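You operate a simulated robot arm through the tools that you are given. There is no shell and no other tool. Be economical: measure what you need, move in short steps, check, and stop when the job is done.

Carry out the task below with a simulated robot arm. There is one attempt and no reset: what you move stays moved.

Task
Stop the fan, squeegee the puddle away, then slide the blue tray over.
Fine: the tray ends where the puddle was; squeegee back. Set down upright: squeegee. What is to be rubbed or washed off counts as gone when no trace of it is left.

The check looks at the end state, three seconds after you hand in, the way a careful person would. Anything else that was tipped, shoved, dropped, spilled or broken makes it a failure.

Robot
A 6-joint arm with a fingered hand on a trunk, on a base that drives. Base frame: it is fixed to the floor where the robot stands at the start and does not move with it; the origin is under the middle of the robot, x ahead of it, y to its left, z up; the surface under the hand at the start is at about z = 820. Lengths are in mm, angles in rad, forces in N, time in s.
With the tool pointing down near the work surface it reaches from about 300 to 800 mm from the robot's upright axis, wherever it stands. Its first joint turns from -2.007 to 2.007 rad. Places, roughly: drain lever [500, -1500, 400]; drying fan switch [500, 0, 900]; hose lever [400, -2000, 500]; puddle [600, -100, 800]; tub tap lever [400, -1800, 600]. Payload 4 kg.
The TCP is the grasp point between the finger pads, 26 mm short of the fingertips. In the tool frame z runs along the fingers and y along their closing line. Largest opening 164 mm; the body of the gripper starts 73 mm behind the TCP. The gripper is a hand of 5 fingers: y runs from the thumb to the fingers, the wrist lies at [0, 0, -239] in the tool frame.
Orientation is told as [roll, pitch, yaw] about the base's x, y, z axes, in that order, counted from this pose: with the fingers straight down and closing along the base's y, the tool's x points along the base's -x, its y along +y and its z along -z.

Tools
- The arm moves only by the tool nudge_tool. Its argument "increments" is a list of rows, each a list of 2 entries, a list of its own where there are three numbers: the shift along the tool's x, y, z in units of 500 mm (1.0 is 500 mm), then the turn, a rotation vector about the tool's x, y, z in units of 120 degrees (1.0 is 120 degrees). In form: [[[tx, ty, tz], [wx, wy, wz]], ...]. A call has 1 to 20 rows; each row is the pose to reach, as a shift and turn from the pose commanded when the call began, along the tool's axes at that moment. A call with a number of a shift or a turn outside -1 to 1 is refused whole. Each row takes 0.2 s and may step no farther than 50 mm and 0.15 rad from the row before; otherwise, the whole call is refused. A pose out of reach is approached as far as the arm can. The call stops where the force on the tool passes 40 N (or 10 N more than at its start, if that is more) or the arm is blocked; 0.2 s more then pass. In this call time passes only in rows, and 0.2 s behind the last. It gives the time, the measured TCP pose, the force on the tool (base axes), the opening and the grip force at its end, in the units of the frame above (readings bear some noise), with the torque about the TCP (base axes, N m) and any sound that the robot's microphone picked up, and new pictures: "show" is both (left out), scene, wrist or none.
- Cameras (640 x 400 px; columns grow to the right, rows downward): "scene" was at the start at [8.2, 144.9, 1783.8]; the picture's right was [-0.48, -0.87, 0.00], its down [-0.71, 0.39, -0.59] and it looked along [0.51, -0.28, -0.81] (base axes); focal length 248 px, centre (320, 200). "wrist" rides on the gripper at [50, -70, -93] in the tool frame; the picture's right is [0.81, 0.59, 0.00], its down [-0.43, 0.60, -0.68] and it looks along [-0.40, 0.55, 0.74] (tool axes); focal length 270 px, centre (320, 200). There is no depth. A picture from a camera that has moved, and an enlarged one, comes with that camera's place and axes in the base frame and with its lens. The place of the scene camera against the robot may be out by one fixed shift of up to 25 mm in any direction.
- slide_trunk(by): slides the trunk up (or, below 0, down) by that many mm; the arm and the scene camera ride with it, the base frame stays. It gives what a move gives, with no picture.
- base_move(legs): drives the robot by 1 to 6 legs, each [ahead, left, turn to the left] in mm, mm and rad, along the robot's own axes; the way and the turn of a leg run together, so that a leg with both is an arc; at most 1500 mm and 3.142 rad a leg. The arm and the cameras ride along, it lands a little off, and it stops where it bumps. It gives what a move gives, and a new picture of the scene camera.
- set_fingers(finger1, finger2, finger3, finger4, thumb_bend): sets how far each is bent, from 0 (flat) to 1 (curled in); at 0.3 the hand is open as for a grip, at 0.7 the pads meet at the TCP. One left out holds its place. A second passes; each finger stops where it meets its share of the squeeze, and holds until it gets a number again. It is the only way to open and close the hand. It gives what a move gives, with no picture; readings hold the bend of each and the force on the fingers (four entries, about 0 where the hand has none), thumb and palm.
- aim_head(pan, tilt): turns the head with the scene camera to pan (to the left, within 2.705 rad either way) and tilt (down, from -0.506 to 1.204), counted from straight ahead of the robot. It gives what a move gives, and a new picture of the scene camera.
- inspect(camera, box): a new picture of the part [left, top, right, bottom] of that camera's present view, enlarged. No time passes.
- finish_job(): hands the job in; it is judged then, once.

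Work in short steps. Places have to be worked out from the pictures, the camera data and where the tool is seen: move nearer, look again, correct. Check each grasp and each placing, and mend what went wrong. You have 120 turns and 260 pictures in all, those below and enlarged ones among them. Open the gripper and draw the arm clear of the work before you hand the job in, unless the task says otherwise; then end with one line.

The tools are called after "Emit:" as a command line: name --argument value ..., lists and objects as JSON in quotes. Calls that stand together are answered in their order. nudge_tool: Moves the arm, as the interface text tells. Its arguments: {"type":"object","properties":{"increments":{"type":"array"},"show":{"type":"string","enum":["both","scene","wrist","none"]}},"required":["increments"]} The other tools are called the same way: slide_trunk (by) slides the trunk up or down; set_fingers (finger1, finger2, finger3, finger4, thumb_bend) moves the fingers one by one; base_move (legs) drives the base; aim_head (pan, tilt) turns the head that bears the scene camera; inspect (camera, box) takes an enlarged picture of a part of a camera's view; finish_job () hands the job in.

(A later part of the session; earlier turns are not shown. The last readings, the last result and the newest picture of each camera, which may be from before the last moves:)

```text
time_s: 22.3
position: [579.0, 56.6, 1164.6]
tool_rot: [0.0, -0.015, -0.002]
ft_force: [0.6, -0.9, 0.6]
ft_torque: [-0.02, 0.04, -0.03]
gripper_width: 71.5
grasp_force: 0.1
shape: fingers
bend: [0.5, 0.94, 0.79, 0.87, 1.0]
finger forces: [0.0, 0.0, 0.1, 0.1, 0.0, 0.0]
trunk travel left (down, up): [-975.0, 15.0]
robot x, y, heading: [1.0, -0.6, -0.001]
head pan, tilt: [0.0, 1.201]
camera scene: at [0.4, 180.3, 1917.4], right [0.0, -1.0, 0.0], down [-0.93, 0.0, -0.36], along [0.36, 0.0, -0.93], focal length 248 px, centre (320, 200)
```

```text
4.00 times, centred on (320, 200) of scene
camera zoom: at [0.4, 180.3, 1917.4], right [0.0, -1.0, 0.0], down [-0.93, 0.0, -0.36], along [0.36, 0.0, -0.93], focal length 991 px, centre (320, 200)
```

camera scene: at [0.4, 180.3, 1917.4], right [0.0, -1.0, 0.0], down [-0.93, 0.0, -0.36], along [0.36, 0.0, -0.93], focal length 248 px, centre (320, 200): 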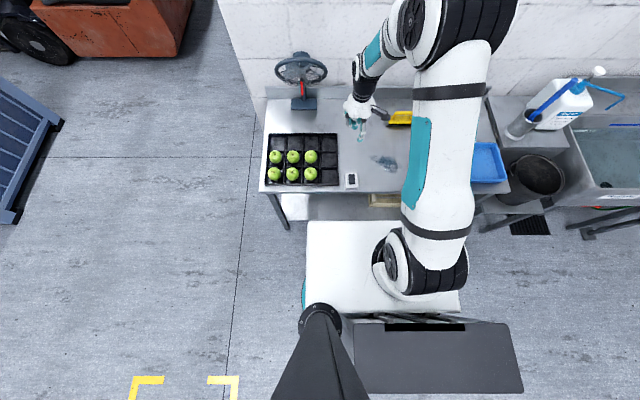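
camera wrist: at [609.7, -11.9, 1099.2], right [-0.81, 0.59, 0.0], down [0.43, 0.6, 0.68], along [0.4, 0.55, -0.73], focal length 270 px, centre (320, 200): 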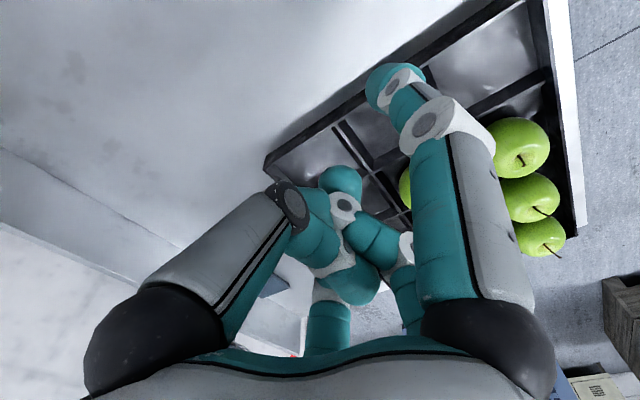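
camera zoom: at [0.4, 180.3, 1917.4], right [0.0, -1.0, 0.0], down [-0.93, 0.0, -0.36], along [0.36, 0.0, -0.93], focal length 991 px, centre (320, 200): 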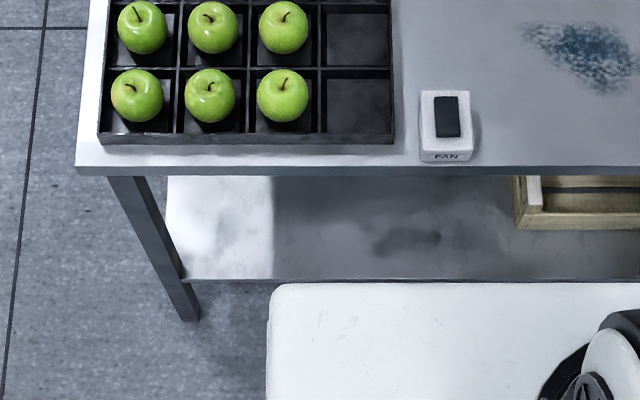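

The white platform rides with the trunk (same pixels), so it sits high at x≈200–250, far from the table edge at ~450. I drive ahead 150 mm.

Emit:
base_move --legs '[[150, 0, 0]]'

Emit:
slide_trunk --by -150

Emit:
set_fingers --finger1 0.3 --finger2 0.3 --finger3 0.3 --finger4 0.3 --thumb_bend 0.3

Emit:
nudge_tool --increments '[[[0, 0, -0.08], [0, 0, 0]], [[0, -0.08, -0.16], [0, 0, 0]], [[0, -0.16, -0.16], [0, 0, 0]], [[0, -0.24, -0.16], [0, 0, 0]]]'

```text
time_s: 23.7
position: [721.9, 57.1, 1163.4]
tool_rot: [0.0, -0.014, 0.0]
ft_force: [-1.0, -0.5, -0.4]
ft_torque: [0.0, 0.04, 0.0]
gripper_width: 71.5
grasp_force: 0.1
shape: fingers
bend: [0.5, 0.94, 0.79, 0.87, 1.0]
finger forces: [0.0, 0.0, 0.0, 0.1, 0.0, 0.1]
trunk travel left (down, up): [-975.0, 15.0]
robot x, y, heading: [145.1, -0.1, 0.003]
head pan, tilt: [0.0, 1.201]
camera scene: at [145.7, 180.6, 1917.3], right [0.0, -1.0, 0.0], down [-0.93, 0.0, -0.36], along [0.36, 0.0, -0.93], focal length 248 px, centre (320, 200)
```

scene: 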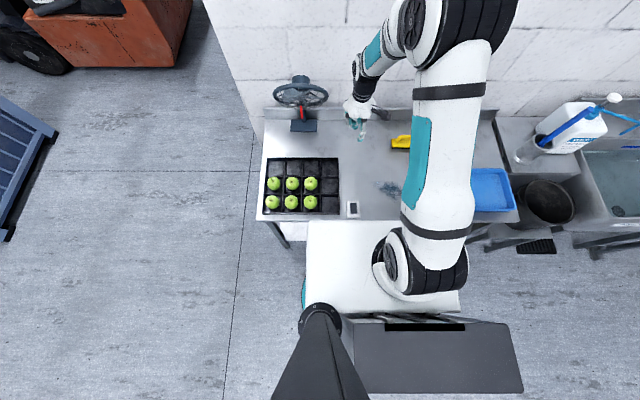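

```text
time_s: 25.4
position: [722.8, 57.2, 1015.0]
tool_rot: [0.001, -0.015, -0.001]
ft_force: [-0.3, -0.7, -0.6]
ft_torque: [0.0, -0.01, 0.03]
gripper_width: 71.1
grasp_force: 0.1
shape: fingers
bend: [0.5, 0.94, 0.79, 0.87, 1.0]
finger forces: [0.1, 0.0, 0.0, 0.0, 0.1, 0.0]
trunk travel left (down, up): [-825.0, 165.0]
robot x, y, heading: [141.9, -3.3, 0.003]
head pan, tilt: [0.0, 1.201]
```

```text
time_s: 26.4
position: [722.5, 58.1, 1014.2]
tool_rot: [0.0, -0.016, -0.001]
ft_force: [0.8, -0.3, 0.1]
ft_torque: [0.01, 0.05, 0.03]
gripper_width: 90.4
grasp_force: 0.0
shape: fingers
bend: [0.3, 0.3, 0.3, 0.3, 0.3]
finger forces: [0.0, 0.0, 0.1, 0.0, 0.1, 0.0]
trunk travel left (down, up): [-825.0, 165.0]
robot x, y, heading: [144.3, 0.3, 0.003]
head pan, tilt: [0.0, 1.201]
```

```text
refused: row 2 steps farther than a row can; nothing moved
```

Base is 144 mm ahead. Now I raise the hand and move right, then look at the squeegee with both cameras.

Emit:
nudge_tool --increments '[[[0, 0, -0.08], [0, 0, 0]], [[0, 0, -0.16], [0, 0, 0]], [[0, -0.08, -0.16], [0, 0, 0]], [[0, -0.16, -0.16], [0, 0, 0]], [[0, -0.24, -0.16], [0, 0, 0]], [[0, -0.32, -0.16], [0, 0, 0]], [[0, -0.4, -0.16], [0, 0, 0]], [[0, -0.48, -0.16], [0, 0, 0]]]' --show "none"

Emit:
aim_head --pan -0.35 --tilt 1.0

Emit:
nudge_tool --increments '[[[0, 0, 0], [0, 0, 0]]]' --show "wrist"

```text
time_s: 28.2
position: [718.8, -183.2, 1093.3]
tool_rot: [0.002, -0.014, 0.002]
ft_force: [-0.6, -0.3, 0.4]
ft_torque: [-0.03, 0.01, 0.01]
gripper_width: 90.9
grasp_force: 0.0
shape: fingers
bend: [0.3, 0.3, 0.3, 0.3, 0.3]
finger forces: [0.0, 0.0, 0.0, 0.0, 0.0, 0.0]
trunk travel left (down, up): [-825.0, 165.0]
robot x, y, heading: [145.2, -1.5, 0.004]
head pan, tilt: [0.0, 1.201]
```

```text
time_s: 29.0
position: [719.0, -181.1, 1093.3]
tool_rot: [0.0, -0.016, -0.001]
ft_force: [-0.5, 0.7, 0.2]
ft_torque: [-0.01, 0.0, -0.03]
gripper_width: 90.7
grasp_force: 0.0
shape: fingers
bend: [0.3, 0.3, 0.3, 0.3, 0.3]
finger forces: [0.0, 0.0, 0.0, 0.0, 0.1, 0.0]
trunk travel left (down, up): [-825.0, 165.0]
robot x, y, heading: [145.1, 1.6, 0.004]
head pan, tilt: [-0.351, 1.0]
camera scene: at [153.6, 156.5, 1779.9], right [-0.34, -0.94, 0.0], down [-0.79, 0.29, -0.54], along [0.51, -0.18, -0.84], focal length 248 px, centre (320, 200)
```

scene: 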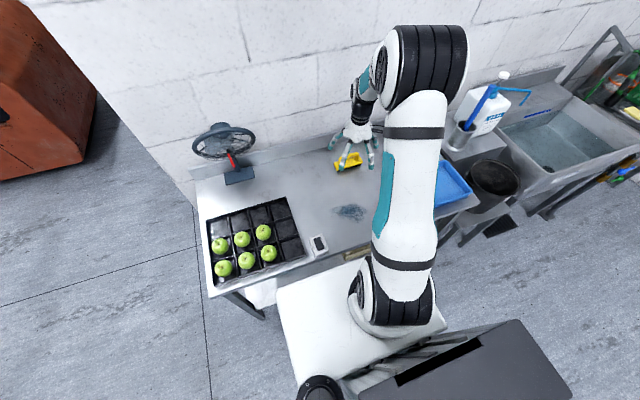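

```text
time_s: 29.4
position: [720.0, -182.2, 1092.8]
tool_rot: [0.0, -0.015, 0.001]
ft_force: [-0.1, 0.8, 0.3]
ft_torque: [-0.01, -0.01, 0.0]
gripper_width: 90.7
grasp_force: 0.1
shape: fingers
bend: [0.3, 0.3, 0.3, 0.3, 0.3]
finger forces: [0.0, 0.0, 0.1, 0.0, 0.0, 0.1]
trunk travel left (down, up): [-825.0, 165.0]
robot x, y, heading: [143.8, -3.2, 0.002]
head pan, tilt: [-0.351, 1.0]
camera wrist: at [668.8, -251.0, 1185.3], right [-0.81, 0.59, -0.01], down [0.42, 0.6, 0.68], along [0.41, 0.55, -0.73], focal length 270 px, centre (320, 200)
```

wrist: 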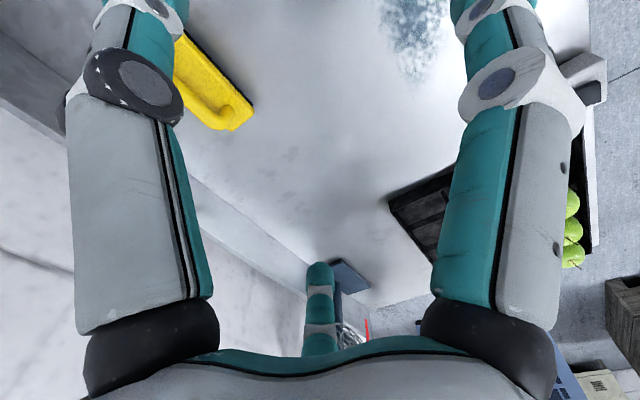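

I move the hand right and up a bit so the wrist camera looks squarely at the squeegee, and inspect it from both cameras.

Emit:
nudge_tool --increments '[[[0.02, -0.08, -0.02], [0, 0, 0]], [[0.04, -0.16, -0.04], [0, 0, 0]], [[0.06, -0.24, -0.06], [0, 0, 0]], [[0.08, -0.32, -0.08], [0, 0, 0]], [[0.08, -0.4, -0.1], [0, 0, 0]], [[0.08, -0.48, -0.12], [0, 0, 0]], [[0.08, -0.52, -0.12], [0, 0, 0]]]'

Emit:
inspect --camera "scene" --box '[316, 140, 380, 180]'

Emit:
inspect --camera "wrist" --box '[220, 120, 420, 245]'

```text
time_s: 31.0
position: [679.7, -443.6, 1155.5]
tool_rot: [0.001, -0.015, 0.0]
ft_force: [-0.8, -0.8, 0.3]
ft_torque: [0.0, -0.02, -0.01]
gripper_width: 90.5
grasp_force: 0.2
shape: fingers
bend: [0.3, 0.3, 0.3, 0.3, 0.3]
finger forces: [0.0, 0.1, 0.1, 0.0, 0.0, 0.0]
trunk travel left (down, up): [-825.0, 165.0]
robot x, y, heading: [145.5, 1.5, -0.0]
head pan, tilt: [-0.351, 1.0]
camera scene: at [153.6, 156.2, 1780.0], right [-0.34, -0.94, 0.0], down [-0.79, 0.29, -0.54], along [0.51, -0.18, -0.84], focal length 248 px, centre (320, 200)
camera wrist: at [630.0, -513.0, 1247.0], right [-0.81, 0.59, -0.01], down [0.42, 0.6, 0.68], along [0.41, 0.55, -0.73], focal length 270 px, centre (320, 200)
```

scene: 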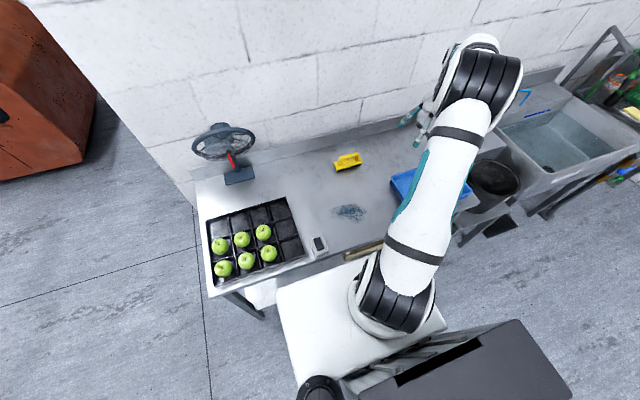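
wrist: 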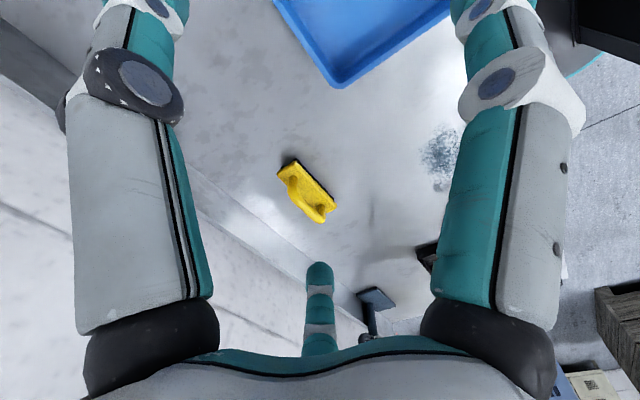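

```text
10.00 times, centred on (348, 160) of scene
camera zoom: at [153.6, 156.2, 1780.0], right [-0.34, -0.94, 0.0], down [-0.79, 0.29, -0.54], along [0.51, -0.18, -0.84], focal length 2477 px, centre (40, 600)
```

zoom: 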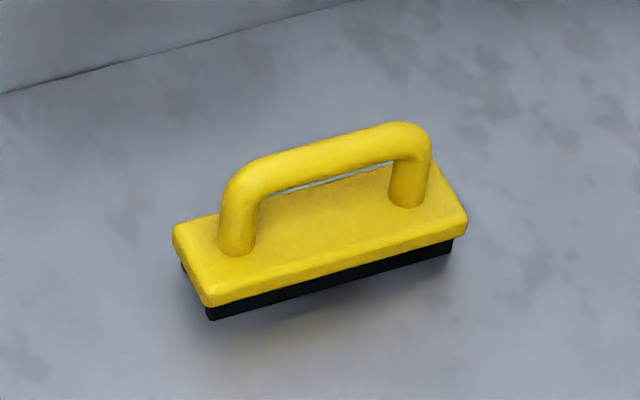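

```text
3.20 times, centred on (320, 182) of wrist
camera zoom: at [630.0, -513.0, 1247.0], right [-0.81, 0.59, -0.01], down [0.42, 0.6, 0.68], along [0.41, 0.55, -0.73], focal length 865 px, centre (320, 256)
```

zoom: 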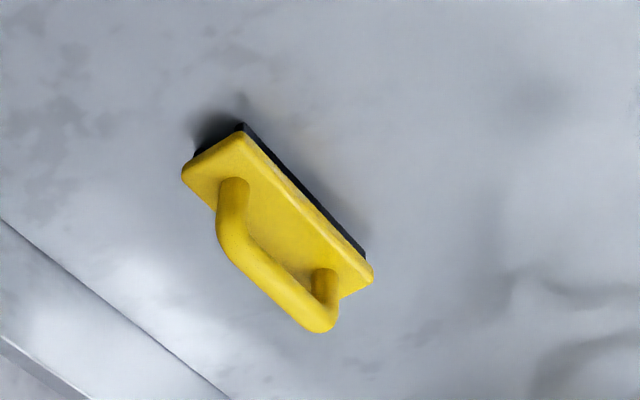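

The squeegee body spans x≈838–882, y≈-311…-173, its handle bar runs along y at about [858, -247], z≈897. I turn the hand -90° in yaw (fingers closing along x) and go above it at z≈1075.

Emit:
nudge_tool --increments '[[[-0.032, 0.036, 0.0], [0, 0, 0.068]], [[-0.065, 0.072, 0.0], [0, 0, 0.136]], [[-0.097, 0.107, 0.0], [0, 0, 0.204]], [[-0.129, 0.143, 0.0], [0, 0, 0.272]], [[-0.162, 0.179, 0.0], [0, 0, 0.34]], [[-0.194, 0.215, 0.03], [0, 0, 0.408]], [[-0.227, 0.251, 0.06], [0, 0, 0.476]], [[-0.259, 0.287, 0.09], [0, 0, 0.544]], [[-0.291, 0.322, 0.12], [0, 0, 0.612]], [[-0.324, 0.358, 0.14], [0, 0, 0.68]], [[-0.356, 0.394, 0.16], [0, 0, 0.75]]]'

Emit:
inspect --camera "scene" --box '[300, 110, 396, 170]'

```text
time_s: 33.4
position: [861.0, -244.5, 1074.6]
tool_rot: [0.014, -0.001, -1.573]
ft_force: [0.3, 0.4, -0.1]
ft_torque: [-0.05, -0.01, 0.0]
gripper_width: 90.7
grasp_force: 0.0
shape: fingers
bend: [0.3, 0.3, 0.3, 0.3, 0.3]
finger forces: [0.0, 0.0, 0.0, 0.0, 0.0, 0.0]
trunk travel left (down, up): [-825.0, 165.0]
robot x, y, heading: [142.9, -1.1, -0.001]
head pan, tilt: [-0.351, 1.0]
camera scene: at [154.5, 157.0, 1779.9], right [-0.34, -0.94, 0.0], down [-0.79, 0.29, -0.54], along [0.51, -0.19, -0.84], focal length 248 px, centre (320, 200)
camera wrist: at [791.8, -194.4, 1167.9], right [0.59, 0.81, 0.01], down [0.58, -0.43, 0.69], along [0.56, -0.4, -0.73], focal length 270 px, centre (320, 200)
```

scene: 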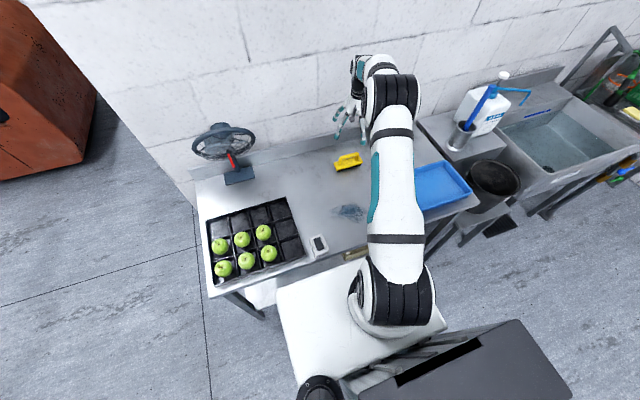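
wrist: 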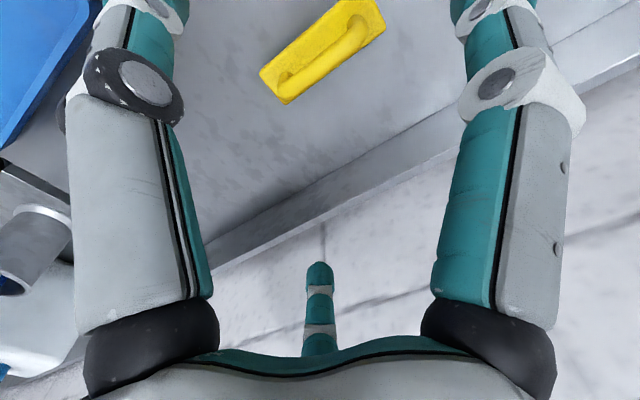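

```text
6.67 times, centred on (348, 140) of scene
camera zoom: at [154.5, 157.0, 1779.9], right [-0.34, -0.94, 0.0], down [-0.79, 0.29, -0.54], along [0.51, -0.19, -0.84], focal length 1652 px, centre (133, 600)
```

zoom: 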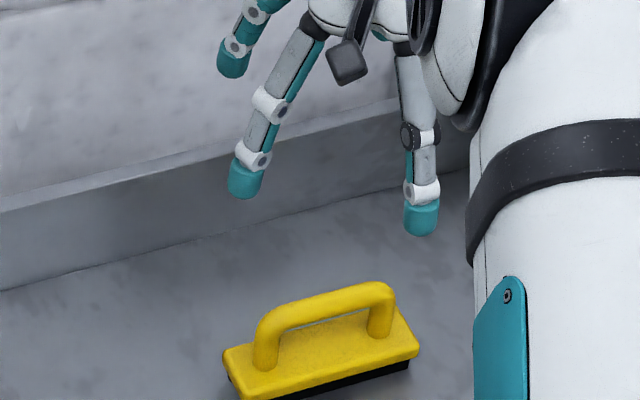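

The bar centre triangulates to about [856, -241, 895]. I descend to z≈930 and look again.

Emit:
nudge_tool --increments '[[[0.004, -0.008, 0.08], [0, 0, 0]], [[0.006, -0.008, 0.16], [0, 0, 0]], [[0.006, -0.008, 0.22], [0, 0, 0]], [[0.006, -0.008, 0.29], [0, 0, 0]]]'

Emit:
inspect --camera "scene" --box '[310, 130, 390, 180]'

```text
time_s: 34.4
position: [857.7, -240.9, 929.8]
tool_rot: [0.014, 0.0, -1.572]
ft_force: [0.0, -0.2, 0.8]
ft_torque: [0.02, 0.01, 0.03]
gripper_width: 90.6
grasp_force: 0.2
shape: fingers
bend: [0.3, 0.3, 0.3, 0.3, 0.3]
finger forces: [0.0, 0.1, 0.0, 0.0, 0.0, 0.0]
trunk travel left (down, up): [-825.0, 165.0]
robot x, y, heading: [142.9, -2.9, -0.0]
head pan, tilt: [-0.351, 1.0]
camera scene: at [154.6, 156.1, 1780.0], right [-0.34, -0.94, 0.0], down [-0.79, 0.29, -0.54], along [0.51, -0.18, -0.84], focal length 248 px, centre (320, 200)
camera wrist: at [788.4, -190.1, 1022.1], right [0.59, 0.81, 0.01], down [0.58, -0.43, 0.69], along [0.56, -0.4, -0.73], focal length 270 px, centre (320, 200)
```

scene: 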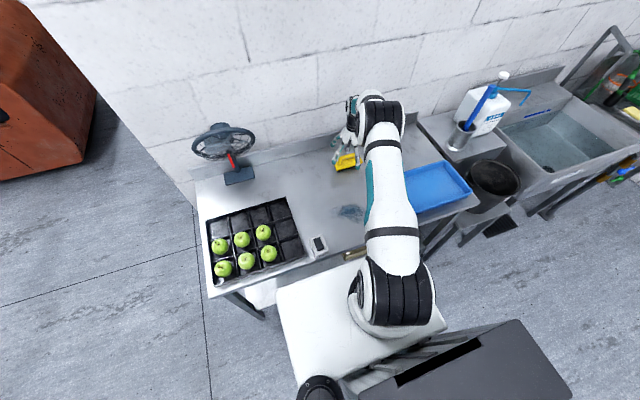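
wrist: 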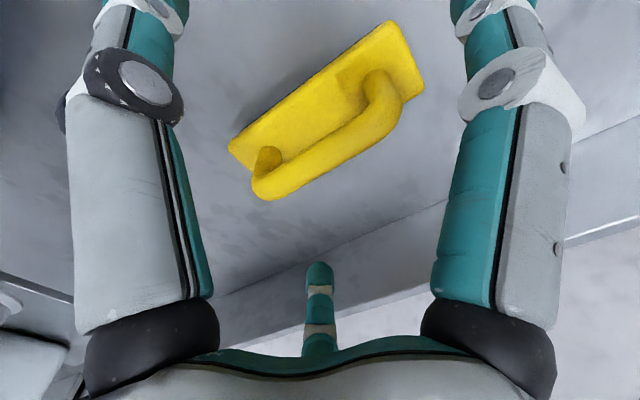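

```text
8.00 times, centred on (350, 155) of scene
camera zoom: at [154.6, 156.1, 1780.0], right [-0.34, -0.94, 0.0], down [-0.79, 0.29, -0.54], along [0.51, -0.18, -0.84], focal length 1982 px, centre (80, 560)
```

zoom: 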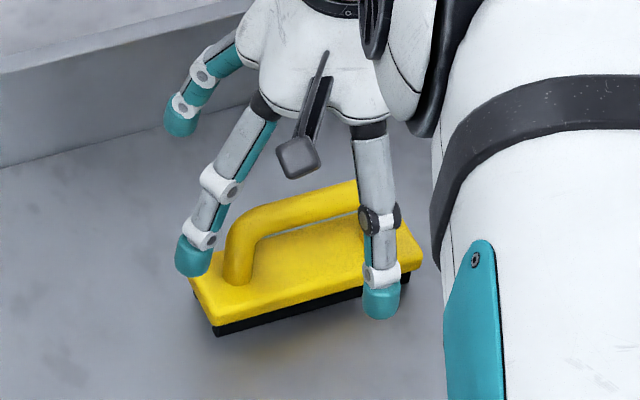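

Thumb is on the robot side, two fingers on the wall side, and the bar lies centred. I lower 40 mm with 4 mm to the left.

Emit:
nudge_tool --increments '[[[0.008, -0.002, 0.03], [0, 0, 0]], [[0.008, -0.002, 0.06], [0, 0, 0]], [[0.008, -0.002, 0.08], [0, 0, 0]]]'

Emit:
inspect --camera "scene" --box '[310, 130, 390, 180]'

```text
time_s: 35.2
position: [855.7, -239.5, 891.0]
tool_rot: [0.014, 0.001, -1.57]
ft_force: [-0.7, 0.9, -0.9]
ft_torque: [-0.02, 0.0, -0.01]
gripper_width: 90.4
grasp_force: 0.0
shape: fingers
bend: [0.3, 0.3, 0.3, 0.3, 0.3]
finger forces: [0.1, 0.1, 0.0, 0.0, 0.0, 0.1]
trunk travel left (down, up): [-825.0, 165.0]
robot x, y, heading: [145.5, 0.3, 0.003]
head pan, tilt: [-0.351, 1.0]
camera scene: at [153.9, 156.5, 1780.0], right [-0.34, -0.94, 0.0], down [-0.79, 0.29, -0.54], along [0.51, -0.18, -0.84], focal length 248 px, centre (320, 200)
camera wrist: at [787.2, -188.2, 983.7], right [0.59, 0.81, 0.01], down [0.59, -0.43, 0.69], along [0.56, -0.4, -0.73], focal length 270 px, centre (320, 200)
```

scene: 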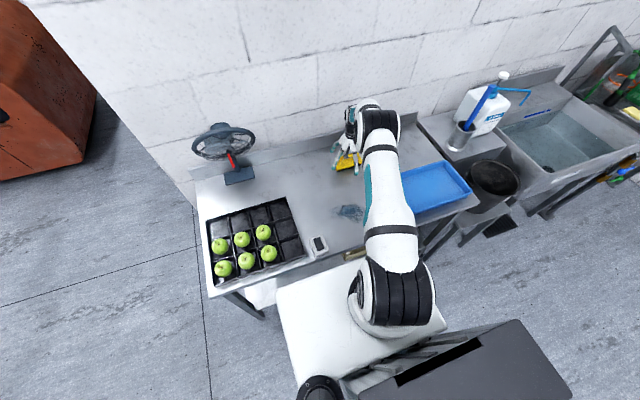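
wrist: 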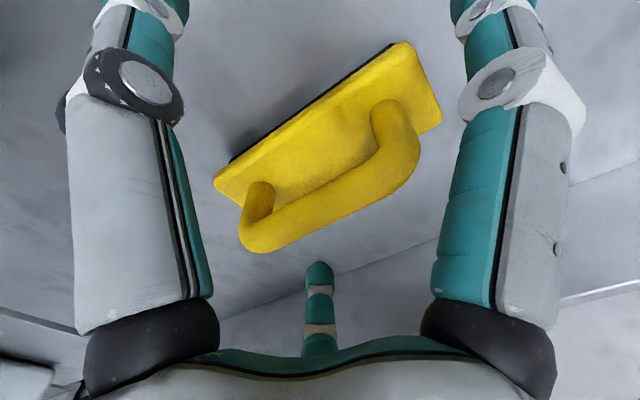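

```text
8.00 times, centred on (350, 155) of scene
camera zoom: at [153.9, 156.5, 1780.0], right [-0.34, -0.94, 0.0], down [-0.79, 0.29, -0.54], along [0.51, -0.18, -0.84], focal length 1982 px, centre (80, 560)
```

zoom: 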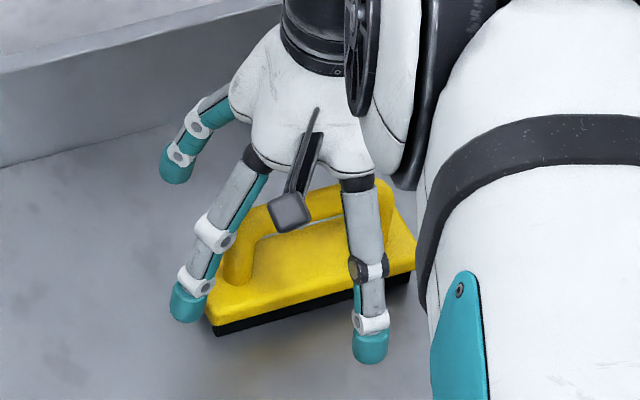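

The TCP projects at the image centre, right on the bar. I lower 5 mm more and close thumb and the two opposing fingers.

Emit:
nudge_tool --increments '[[[0.006, 0, 0.01], [0, 0, 0]]]' --show "none"

Emit:
set_fingers --finger2 0.75 --finger3 0.75 --thumb_bend 0.75

Emit:
inspect --camera "wrist" --box '[0, 0, 640, 400]'

Emit:
inspect --camera "scene" --box '[310, 130, 390, 180]'

```text
time_s: 35.6
position: [857.9, -235.7, 885.9]
tool_rot: [0.016, 0.002, -1.572]
ft_force: [-0.3, -1.0, -0.1]
ft_torque: [0.02, 0.01, 0.0]
gripper_width: 90.7
grasp_force: 0.0
shape: fingers
bend: [0.3, 0.3, 0.3, 0.3, 0.3]
finger forces: [0.1, 0.0, 0.1, 0.0, 0.0, 0.0]
trunk travel left (down, up): [-825.0, 165.0]
robot x, y, heading: [143.4, 0.1, -0.001]
head pan, tilt: [-0.351, 1.0]
```

```text
time_s: 36.6
position: [857.6, -235.8, 886.8]
tool_rot: [0.016, -0.001, -1.571]
ft_force: [-0.2, 0.5, 0.0]
ft_torque: [0.0, -0.01, 0.0]
gripper_width: 72.9
grasp_force: 0.0
shape: fingers
bend: [0.3, 0.73, 0.73, 0.3, 0.72]
finger forces: [0.1, 0.0, 0.1, 0.0, 0.0, 0.1]
trunk travel left (down, up): [-825.0, 165.0]
robot x, y, heading: [146.5, -3.1, 0.0]
head pan, tilt: [-0.351, 1.0]
```

```text
1.00 times, centred on (320, 200) of wrist (not enlarged: the box is as wide or as high as the picture)
camera zoom: at [787.8, -184.7, 979.4], right [0.59, 0.81, 0.01], down [0.58, -0.43, 0.69], along [0.56, -0.4, -0.73], focal length 270 px, centre (320, 200)
```

zoom: 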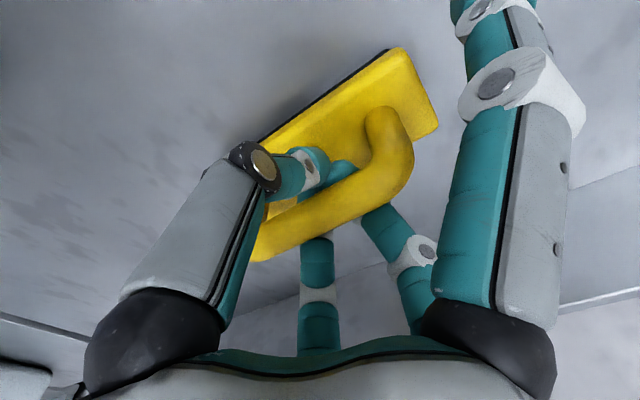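

```text
8.00 times, centred on (350, 155) of scene
camera zoom: at [153.7, 156.5, 1779.9], right [-0.34, -0.94, 0.0], down [-0.79, 0.29, -0.54], along [0.51, -0.18, -0.84], focal length 1982 px, centre (80, 560)
```

zoom: 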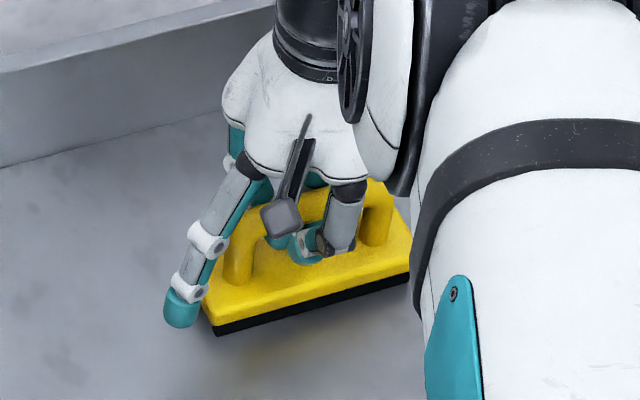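

The fingertips met underneath the bar without squeezing it, so the bar sits higher. I reopen those fingers, raise 15 mm and close again.

Emit:
set_fingers --finger2 0.4 --finger3 0.4 --thumb_bend 0.4

Emit:
nudge_tool --increments '[[[0, 0, -0.015], [0, 0, 0]], [[0, 0, -0.03], [0, 0, 0]]]' --show "none"

Emit:
set_fingers --finger2 0.8 --finger3 0.8 --thumb_bend 0.8

Emit:
inspect --camera "wrist" --box '[0, 0, 640, 400]'

Emit:
inspect --camera "scene" --box '[310, 130, 390, 180]'

```text
time_s: 37.6
position: [857.6, -235.4, 887.3]
tool_rot: [0.016, 0.002, -1.571]
ft_force: [0.6, -0.6, -0.4]
ft_torque: [-0.02, -0.02, -0.03]
gripper_width: 80.4
grasp_force: 0.1
shape: fingers
bend: [0.3, 0.4, 0.4, 0.3, 0.4]
finger forces: [0.0, 0.1, 0.0, 0.1, 0.1, 0.1]
trunk travel left (down, up): [-825.0, 165.0]
robot x, y, heading: [143.5, -1.1, 0.002]
head pan, tilt: [-0.351, 1.0]
```

```text
time_s: 38.2
position: [859.0, -235.5, 903.6]
tool_rot: [0.016, 0.0, -1.572]
ft_force: [0.4, 0.0, -0.5]
ft_torque: [-0.01, -0.02, 0.0]
gripper_width: 80.4
grasp_force: 0.1
shape: fingers
bend: [0.3, 0.4, 0.4, 0.3, 0.4]
finger forces: [0.0, 0.1, 0.1, 0.1, 0.0, 0.0]
trunk travel left (down, up): [-825.0, 165.0]
robot x, y, heading: [144.3, 3.0, 0.001]
head pan, tilt: [-0.351, 1.0]
```

```text
time_s: 39.2
position: [857.7, -234.9, 902.5]
tool_rot: [0.015, 0.0, -1.571]
ft_force: [0.5, 0.3, -1.9]
ft_torque: [0.01, 0.0, 0.03]
gripper_width: 73.3
grasp_force: 0.2
shape: fingers
bend: [0.3, 0.75, 0.75, 0.3, 0.74]
finger forces: [0.0, 0.0, 0.1, 0.1, 0.0, 0.0]
trunk travel left (down, up): [-825.0, 165.0]
robot x, y, heading: [144.2, 1.8, 0.002]
head pan, tilt: [-0.351, 1.0]
```

```text
1.00 times, centred on (320, 200) of wrist (not enlarged: the box is as wide or as high as the picture)
camera zoom: at [788.4, -184.5, 994.9], right [0.59, 0.81, 0.01], down [0.59, -0.43, 0.69], along [0.56, -0.4, -0.73], focal length 270 px, centre (320, 200)
```

zoom: 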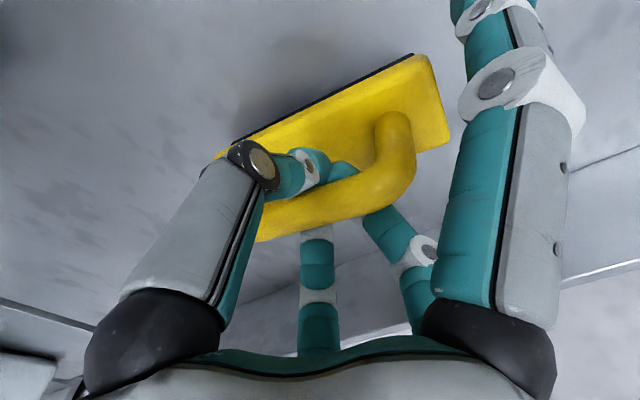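

```text
8.00 times, centred on (350, 155) of scene
camera zoom: at [153.8, 156.4, 1779.9], right [-0.34, -0.94, 0.0], down [-0.79, 0.29, -0.54], along [0.51, -0.18, -0.84], focal length 1982 px, centre (80, 560)
```

zoom: 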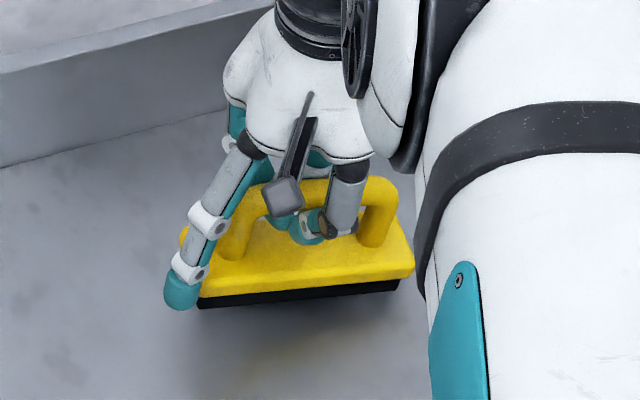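

The squeegee seems to have come up with the fingers (its shadow is detached). I try to tighten with a fuller bend and read the forces.

Emit:
set_fingers --finger2 1.0 --finger3 1.0 --thumb_bend 1.0

Emit:
nudge_tool --increments '[[[0, 0, 0], [0, 0, 0]]]'

Emit:
inspect --camera "scene" --box '[310, 130, 390, 180]'

```text
time_s: 40.2
position: [857.5, -235.6, 901.8]
tool_rot: [0.014, 0.0, -1.571]
ft_force: [-1.3, 0.5, -1.2]
ft_torque: [-0.01, 0.03, 0.0]
gripper_width: 80.2
grasp_force: 0.1
shape: fingers
bend: [0.3, 0.97, 0.97, 0.3, 0.89]
finger forces: [0.1, 0.0, 0.0, 0.0, 0.1, 0.0]
trunk travel left (down, up): [-825.0, 165.0]
robot x, y, heading: [145.6, 1.3, -0.001]
head pan, tilt: [-0.351, 1.0]
```

```text
time_s: 40.6
position: [857.9, -235.8, 902.1]
tool_rot: [0.016, 0.0, -1.57]
ft_force: [0.8, -0.8, -1.4]
ft_torque: [-0.03, 0.0, 0.02]
gripper_width: 80.1
grasp_force: 0.0
shape: fingers
bend: [0.3, 0.97, 0.97, 0.3, 0.89]
finger forces: [0.0, 0.0, 0.1, 0.0, 0.1, 0.1]
trunk travel left (down, up): [-825.0, 165.0]
robot x, y, heading: [145.0, -1.8, 0.003]
head pan, tilt: [-0.351, 1.0]
camera scene: at [153.9, 156.4, 1779.9], right [-0.34, -0.94, 0.0], down [-0.79, 0.29, -0.54], along [0.51, -0.18, -0.84], focal length 248 px, centre (320, 200)
camera wrist: at [788.4, -184.5, 994.9], right [0.59, 0.81, 0.01], down [0.59, -0.43, 0.69], along [0.56, -0.4, -0.73], focal length 270 px, centre (320, 200)
```

scene: 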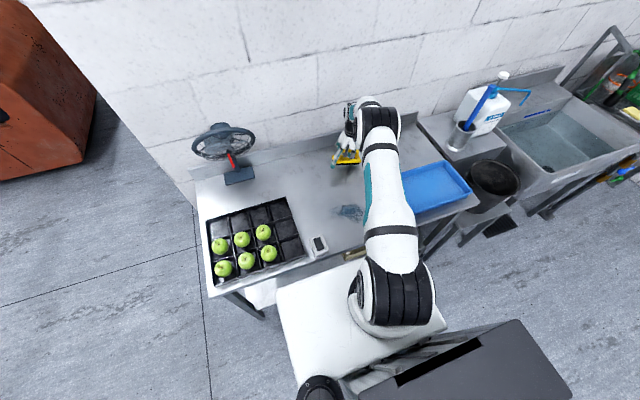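
wrist: 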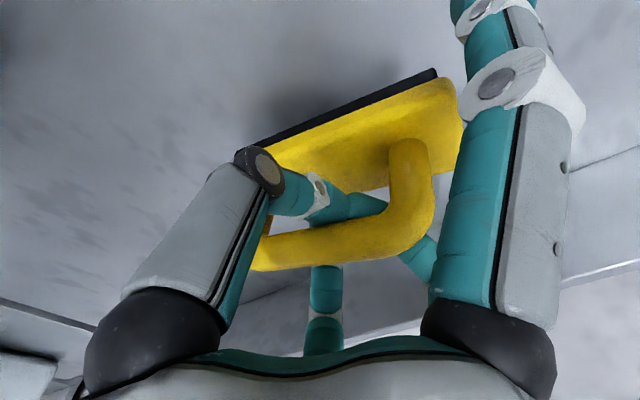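

```text
8.00 times, centred on (350, 155) of scene
camera zoom: at [153.9, 156.4, 1779.9], right [-0.34, -0.94, 0.0], down [-0.79, 0.29, -0.54], along [0.51, -0.18, -0.84], focal length 1982 px, centre (80, 560)
```

zoom: 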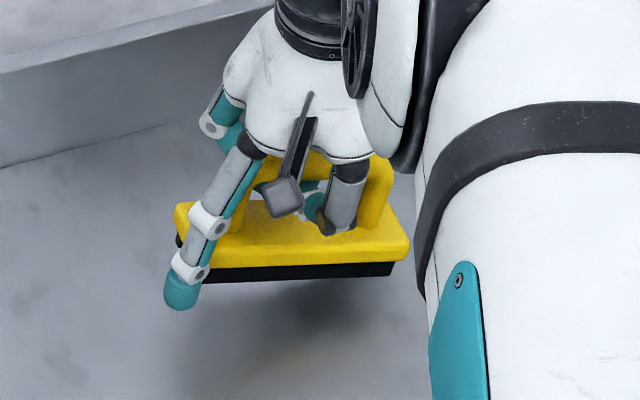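

Curling merely hooks and lifts the bar loosely. I lower to where it rests on the table, uncurl, and regrip with the pads at the bar's true height (about z 908).

Emit:
nudge_tool --increments '[[[0, 0, 0.016], [0, 0, 0]], [[0, 0, 0.03], [0, 0, 0]]]' --show "none"

Emit:
set_fingers --finger2 0.8 --finger3 0.8 --thumb_bend 0.8

Emit:
set_fingers --finger2 0.65 --finger3 0.65 --thumb_bend 0.65

Emit:
set_fingers --finger2 0.4 --finger3 0.4 --thumb_bend 0.4

Emit:
nudge_tool --increments '[[[0, 0, -0.02], [0, 0, 0]], [[0, 0, -0.044], [0, 0, 0]]]'

Emit:
inspect --camera "scene" --box '[310, 130, 390, 180]'

```text
time_s: 41.2
position: [857.9, -235.9, 886.9]
tool_rot: [0.013, 0.001, -1.571]
ft_force: [-0.5, 0.1, -1.4]
ft_torque: [0.01, 0.03, 0.04]
gripper_width: 80.5
grasp_force: 0.1
shape: fingers
bend: [0.3, 0.97, 0.97, 0.3, 0.89]
finger forces: [0.0, 0.1, 0.0, 0.0, 0.1, 0.1]
trunk travel left (down, up): [-825.0, 165.0]
robot x, y, heading: [142.5, 1.4, -0.001]
head pan, tilt: [-0.351, 1.0]
```

```text
time_s: 42.2
position: [857.8, -236.3, 887.5]
tool_rot: [0.016, 0.0, -1.571]
ft_force: [0.2, 0.2, -0.4]
ft_torque: [0.04, 0.02, 0.0]
gripper_width: 74.4
grasp_force: 0.0
shape: fingers
bend: [0.3, 0.77, 0.77, 0.3, 0.76]
finger forces: [0.1, 0.2, 0.0, 0.1, 0.0, 0.0]
trunk travel left (down, up): [-825.0, 165.0]
robot x, y, heading: [143.9, 0.0, -0.005]
head pan, tilt: [-0.351, 1.0]
```

```text
time_s: 43.2
position: [858.6, -236.1, 887.2]
tool_rot: [0.016, -0.001, -1.571]
ft_force: [0.1, -1.1, 1.3]
ft_torque: [-0.04, 0.0, 0.0]
gripper_width: 71.0
grasp_force: 0.9
shape: fingers
bend: [0.3, 0.65, 0.65, 0.3, 0.65]
finger forces: [0.0, 0.4, 0.1, 0.0, 0.0, 0.0]
trunk travel left (down, up): [-825.0, 165.0]
robot x, y, heading: [141.2, 0.1, 0.003]
head pan, tilt: [-0.351, 1.0]
```

```text
time_s: 44.2
position: [858.4, -237.4, 886.3]
tool_rot: [0.016, 0.001, -1.572]
ft_force: [-0.2, 0.3, 0.5]
ft_torque: [-0.02, -0.03, 0.0]
gripper_width: 80.6
grasp_force: 0.0
shape: fingers
bend: [0.3, 0.4, 0.4, 0.3, 0.4]
finger forces: [0.0, 0.1, 0.0, 0.1, 0.1, 0.1]
trunk travel left (down, up): [-825.0, 165.0]
robot x, y, heading: [144.9, 0.1, 0.001]
head pan, tilt: [-0.351, 1.0]
```

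```text
time_s: 44.8
position: [856.9, -236.3, 909.3]
tool_rot: [0.016, 0.001, -1.571]
ft_force: [-0.2, -0.3, -0.6]
ft_torque: [0.01, 0.04, 0.01]
gripper_width: 80.2
grasp_force: 0.0
shape: fingers
bend: [0.3, 0.4, 0.4, 0.3, 0.4]
finger forces: [0.0, 0.0, 0.1, 0.0, 0.0, 0.0]
trunk travel left (down, up): [-825.0, 165.0]
robot x, y, heading: [140.8, 0.5, 0.004]
head pan, tilt: [-0.351, 1.0]
camera scene: at [153.4, 156.5, 1779.9], right [-0.34, -0.94, 0.0], down [-0.79, 0.29, -0.54], along [0.51, -0.18, -0.84], focal length 248 px, centre (320, 200)
camera wrist: at [787.8, -184.8, 1001.7], right [0.59, 0.81, 0.01], down [0.58, -0.43, 0.69], along [0.56, -0.4, -0.73], focal length 270 px, centre (320, 200)
```

scene: 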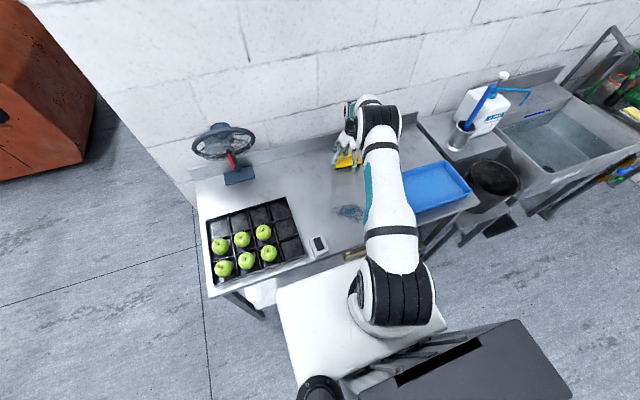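
wrist: 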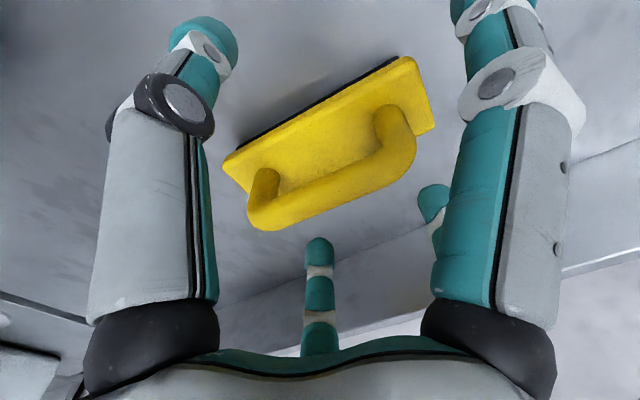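

```text
8.00 times, centred on (350, 155) of scene
camera zoom: at [153.4, 156.5, 1779.9], right [-0.34, -0.94, 0.0], down [-0.79, 0.29, -0.54], along [0.51, -0.18, -0.84], focal length 1982 px, centre (80, 560)
```

zoom: 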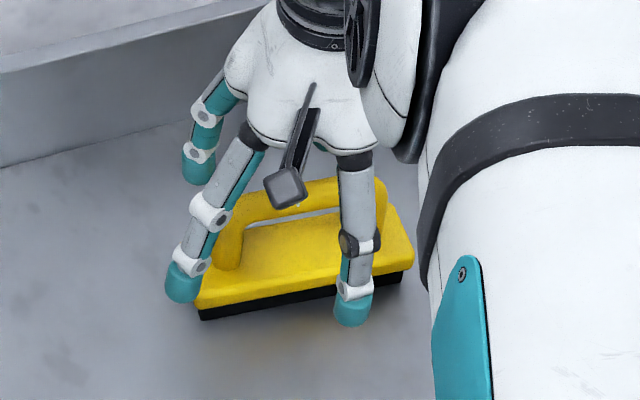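

It rests flat again on the table with little change. Now I close the three fingers around the bar at this height.

Emit:
set_fingers --finger2 0.65 --finger3 0.65 --thumb_bend 0.65

Emit:
inspect --camera "wrist" --box '[0, 0, 640, 400]'

Emit:
inspect --camera "scene" --box '[310, 130, 390, 180]'

```text
time_s: 45.8
position: [858.1, -235.9, 908.6]
tool_rot: [0.017, 0.0, -1.57]
ft_force: [0.1, -0.8, 0.0]
ft_torque: [-0.01, -0.02, -0.01]
gripper_width: 70.8
grasp_force: 0.4
shape: fingers
bend: [0.3, 0.65, 0.65, 0.3, 0.65]
finger forces: [0.0, 0.3, 0.0, 0.0, 0.0, 0.0]
trunk travel left (down, up): [-825.0, 165.0]
robot x, y, heading: [142.8, 7.3, 0.004]
head pan, tilt: [-0.351, 1.0]
```

```text
1.00 times, centred on (320, 200) of wrist (not enlarged: the box is as wide or as high as the picture)
camera zoom: at [788.1, -184.9, 1001.4], right [0.59, 0.81, 0.01], down [0.58, -0.43, 0.69], along [0.56, -0.4, -0.73], focal length 270 px, centre (320, 200)
```

zoom: 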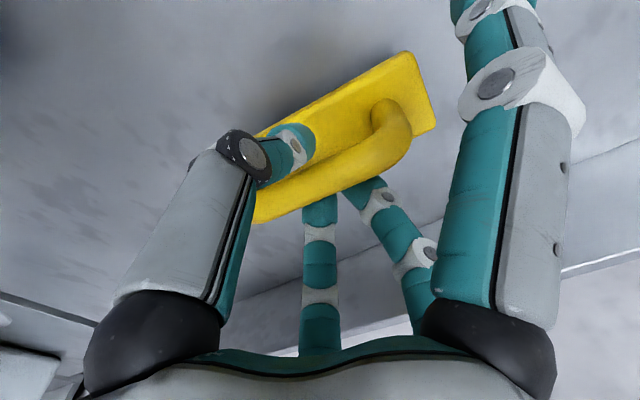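

```text
8.00 times, centred on (350, 155) of scene
camera zoom: at [153.8, 156.5, 1779.9], right [-0.34, -0.94, 0.0], down [-0.79, 0.29, -0.54], along [0.51, -0.18, -0.84], focal length 1982 px, centre (80, 560)
```

zoom: 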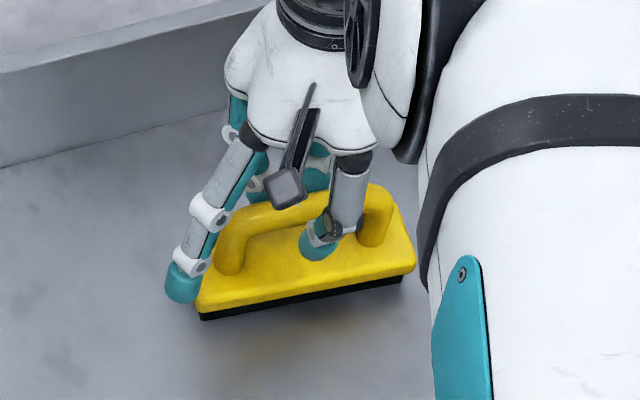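

The pads are now at the bar's sides; I close further to squeeze.

Emit:
set_fingers --finger2 0.8 --finger3 0.8 --thumb_bend 0.8

Emit:
inspect --camera "wrist" --box '[0, 0, 640, 400]'

Emit:
inspect --camera "scene" --box '[310, 130, 390, 180]'

```text
time_s: 46.8
position: [856.7, -236.0, 908.7]
tool_rot: [0.017, -0.002, -1.574]
ft_force: [1.0, 0.4, -1.4]
ft_torque: [0.0, -0.03, 0.0]
gripper_width: 73.6
grasp_force: 0.0
shape: fingers
bend: [0.3, 0.75, 0.75, 0.3, 0.74]
finger forces: [0.1, 0.0, 0.0, 0.0, 0.1, 0.0]
trunk travel left (down, up): [-825.0, 165.0]
robot x, y, heading: [145.1, -2.7, 0.005]
head pan, tilt: [-0.351, 1.0]
```

```text
1.00 times, centred on (320, 200) of wrist (not enlarged: the box is as wide or as high as the picture)
camera zoom: at [788.1, -184.9, 1001.4], right [0.59, 0.81, 0.01], down [0.59, -0.43, 0.69], along [0.56, -0.4, -0.73], focal length 270 px, centre (320, 200)
```

zoom: 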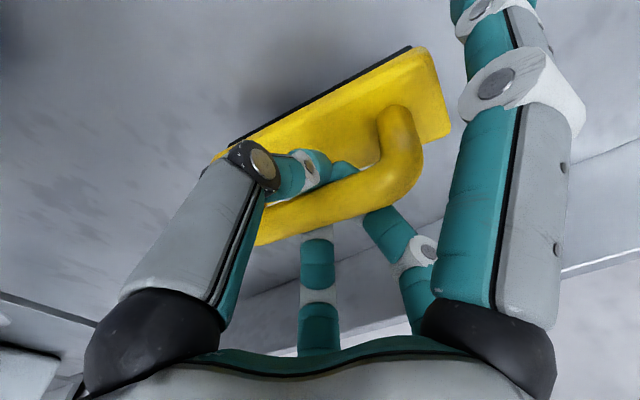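

```text
8.00 times, centred on (350, 155) of scene
camera zoom: at [153.9, 156.4, 1779.9], right [-0.34, -0.94, 0.0], down [-0.79, 0.29, -0.54], along [0.51, -0.18, -0.84], focal length 1982 px, centre (80, 560)
```

zoom: 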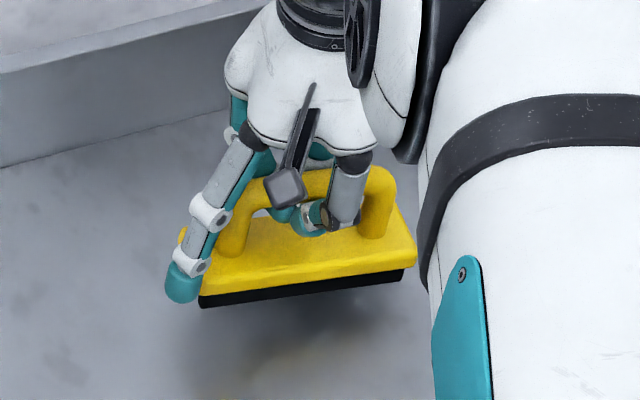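

Curling pops the bar up above the pads; a plain pinch slips. I set it down again and will instead clamp the handle's two legs from the ends with fingers 1 and 4 and wrap the others round the bar.

Emit:
nudge_tool --increments '[[[0, 0, 0.02], [0, 0, 0]], [[0, 0, 0.04], [0, 0, 0]]]' --show "none"

Emit:
set_fingers --finger2 0.65 --finger3 0.65 --thumb_bend 0.65

Emit:
set_fingers --finger2 0.4 --finger3 0.4 --thumb_bend 0.4

Emit:
nudge_tool --increments '[[[0, 0.0, -0.024], [0, 0, 0]]]'

Emit:
inspect --camera "scene" --box '[310, 130, 390, 180]'

```text
time_s: 47.4
position: [856.4, -236.8, 888.6]
tool_rot: [0.016, 0.0, -1.571]
ft_force: [0.1, 0.2, 0.4]
ft_torque: [0.0, -0.05, -0.03]
gripper_width: 73.4
grasp_force: 0.1
shape: fingers
bend: [0.3, 0.75, 0.75, 0.3, 0.74]
finger forces: [0.1, 0.0, 0.0, 0.1, 0.0, 0.0]
trunk travel left (down, up): [-825.0, 165.0]
robot x, y, heading: [146.4, -0.5, -0.001]
head pan, tilt: [-0.351, 1.0]
```

```text
time_s: 48.4
position: [856.2, -237.4, 889.4]
tool_rot: [0.015, 0.001, -1.57]
ft_force: [-0.2, 0.5, 0.0]
ft_torque: [0.01, -0.02, -0.03]
gripper_width: 71.1
grasp_force: 0.0
shape: fingers
bend: [0.3, 0.65, 0.65, 0.3, 0.65]
finger forces: [0.0, 0.0, 0.0, 0.0, 0.0, 0.1]
trunk travel left (down, up): [-825.0, 165.0]
robot x, y, heading: [145.0, 1.6, 0.001]
head pan, tilt: [-0.351, 1.0]
```

```text
time_s: 49.4
position: [857.5, -237.4, 888.7]
tool_rot: [0.015, 0.0, -1.571]
ft_force: [0.0, 0.7, -0.4]
ft_torque: [-0.02, -0.04, 0.0]
gripper_width: 79.9
grasp_force: 0.1
shape: fingers
bend: [0.3, 0.4, 0.4, 0.3, 0.4]
finger forces: [0.0, 0.0, 0.0, 0.1, 0.1, 0.1]
trunk travel left (down, up): [-825.0, 165.0]
robot x, y, heading: [143.7, -3.0, 0.002]
head pan, tilt: [-0.351, 1.0]
```

```text
time_s: 49.8
position: [856.8, -238.2, 900.1]
tool_rot: [0.016, -0.001, -1.572]
ft_force: [-0.2, 0.3, 0.3]
ft_torque: [0.01, -0.01, 0.01]
gripper_width: 80.4
grasp_force: 0.2
shape: fingers
bend: [0.3, 0.4, 0.4, 0.3, 0.4]
finger forces: [0.1, 0.1, 0.0, 0.0, 0.1, 0.0]
trunk travel left (down, up): [-825.0, 165.0]
robot x, y, heading: [142.6, 1.0, 0.002]
head pan, tilt: [-0.351, 1.0]
camera scene: at [153.4, 156.6, 1779.9], right [-0.34, -0.94, 0.0], down [-0.79, 0.29, -0.54], along [0.51, -0.18, -0.84], focal length 248 px, centre (320, 200)
camera wrist: at [787.9, -186.3, 993.1], right [0.59, 0.81, 0.01], down [0.58, -0.43, 0.69], along [0.56, -0.4, -0.73], focal length 270 px, centre (320, 200)
```

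scene: 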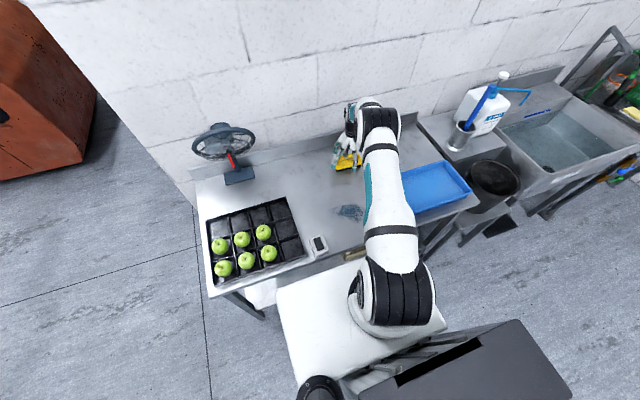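
wrist: 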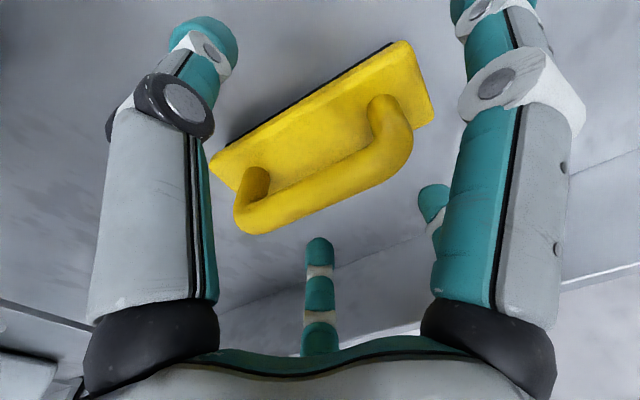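

```text
8.00 times, centred on (350, 155) of scene
camera zoom: at [153.4, 156.6, 1779.9], right [-0.34, -0.94, 0.0], down [-0.79, 0.29, -0.54], along [0.51, -0.18, -0.84], focal length 1982 px, centre (80, 560)
```

zoom: 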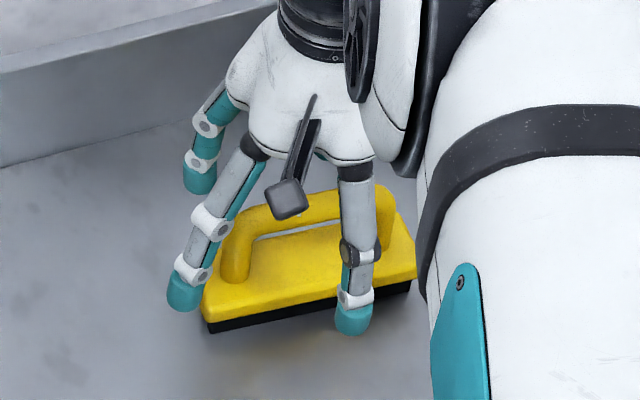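

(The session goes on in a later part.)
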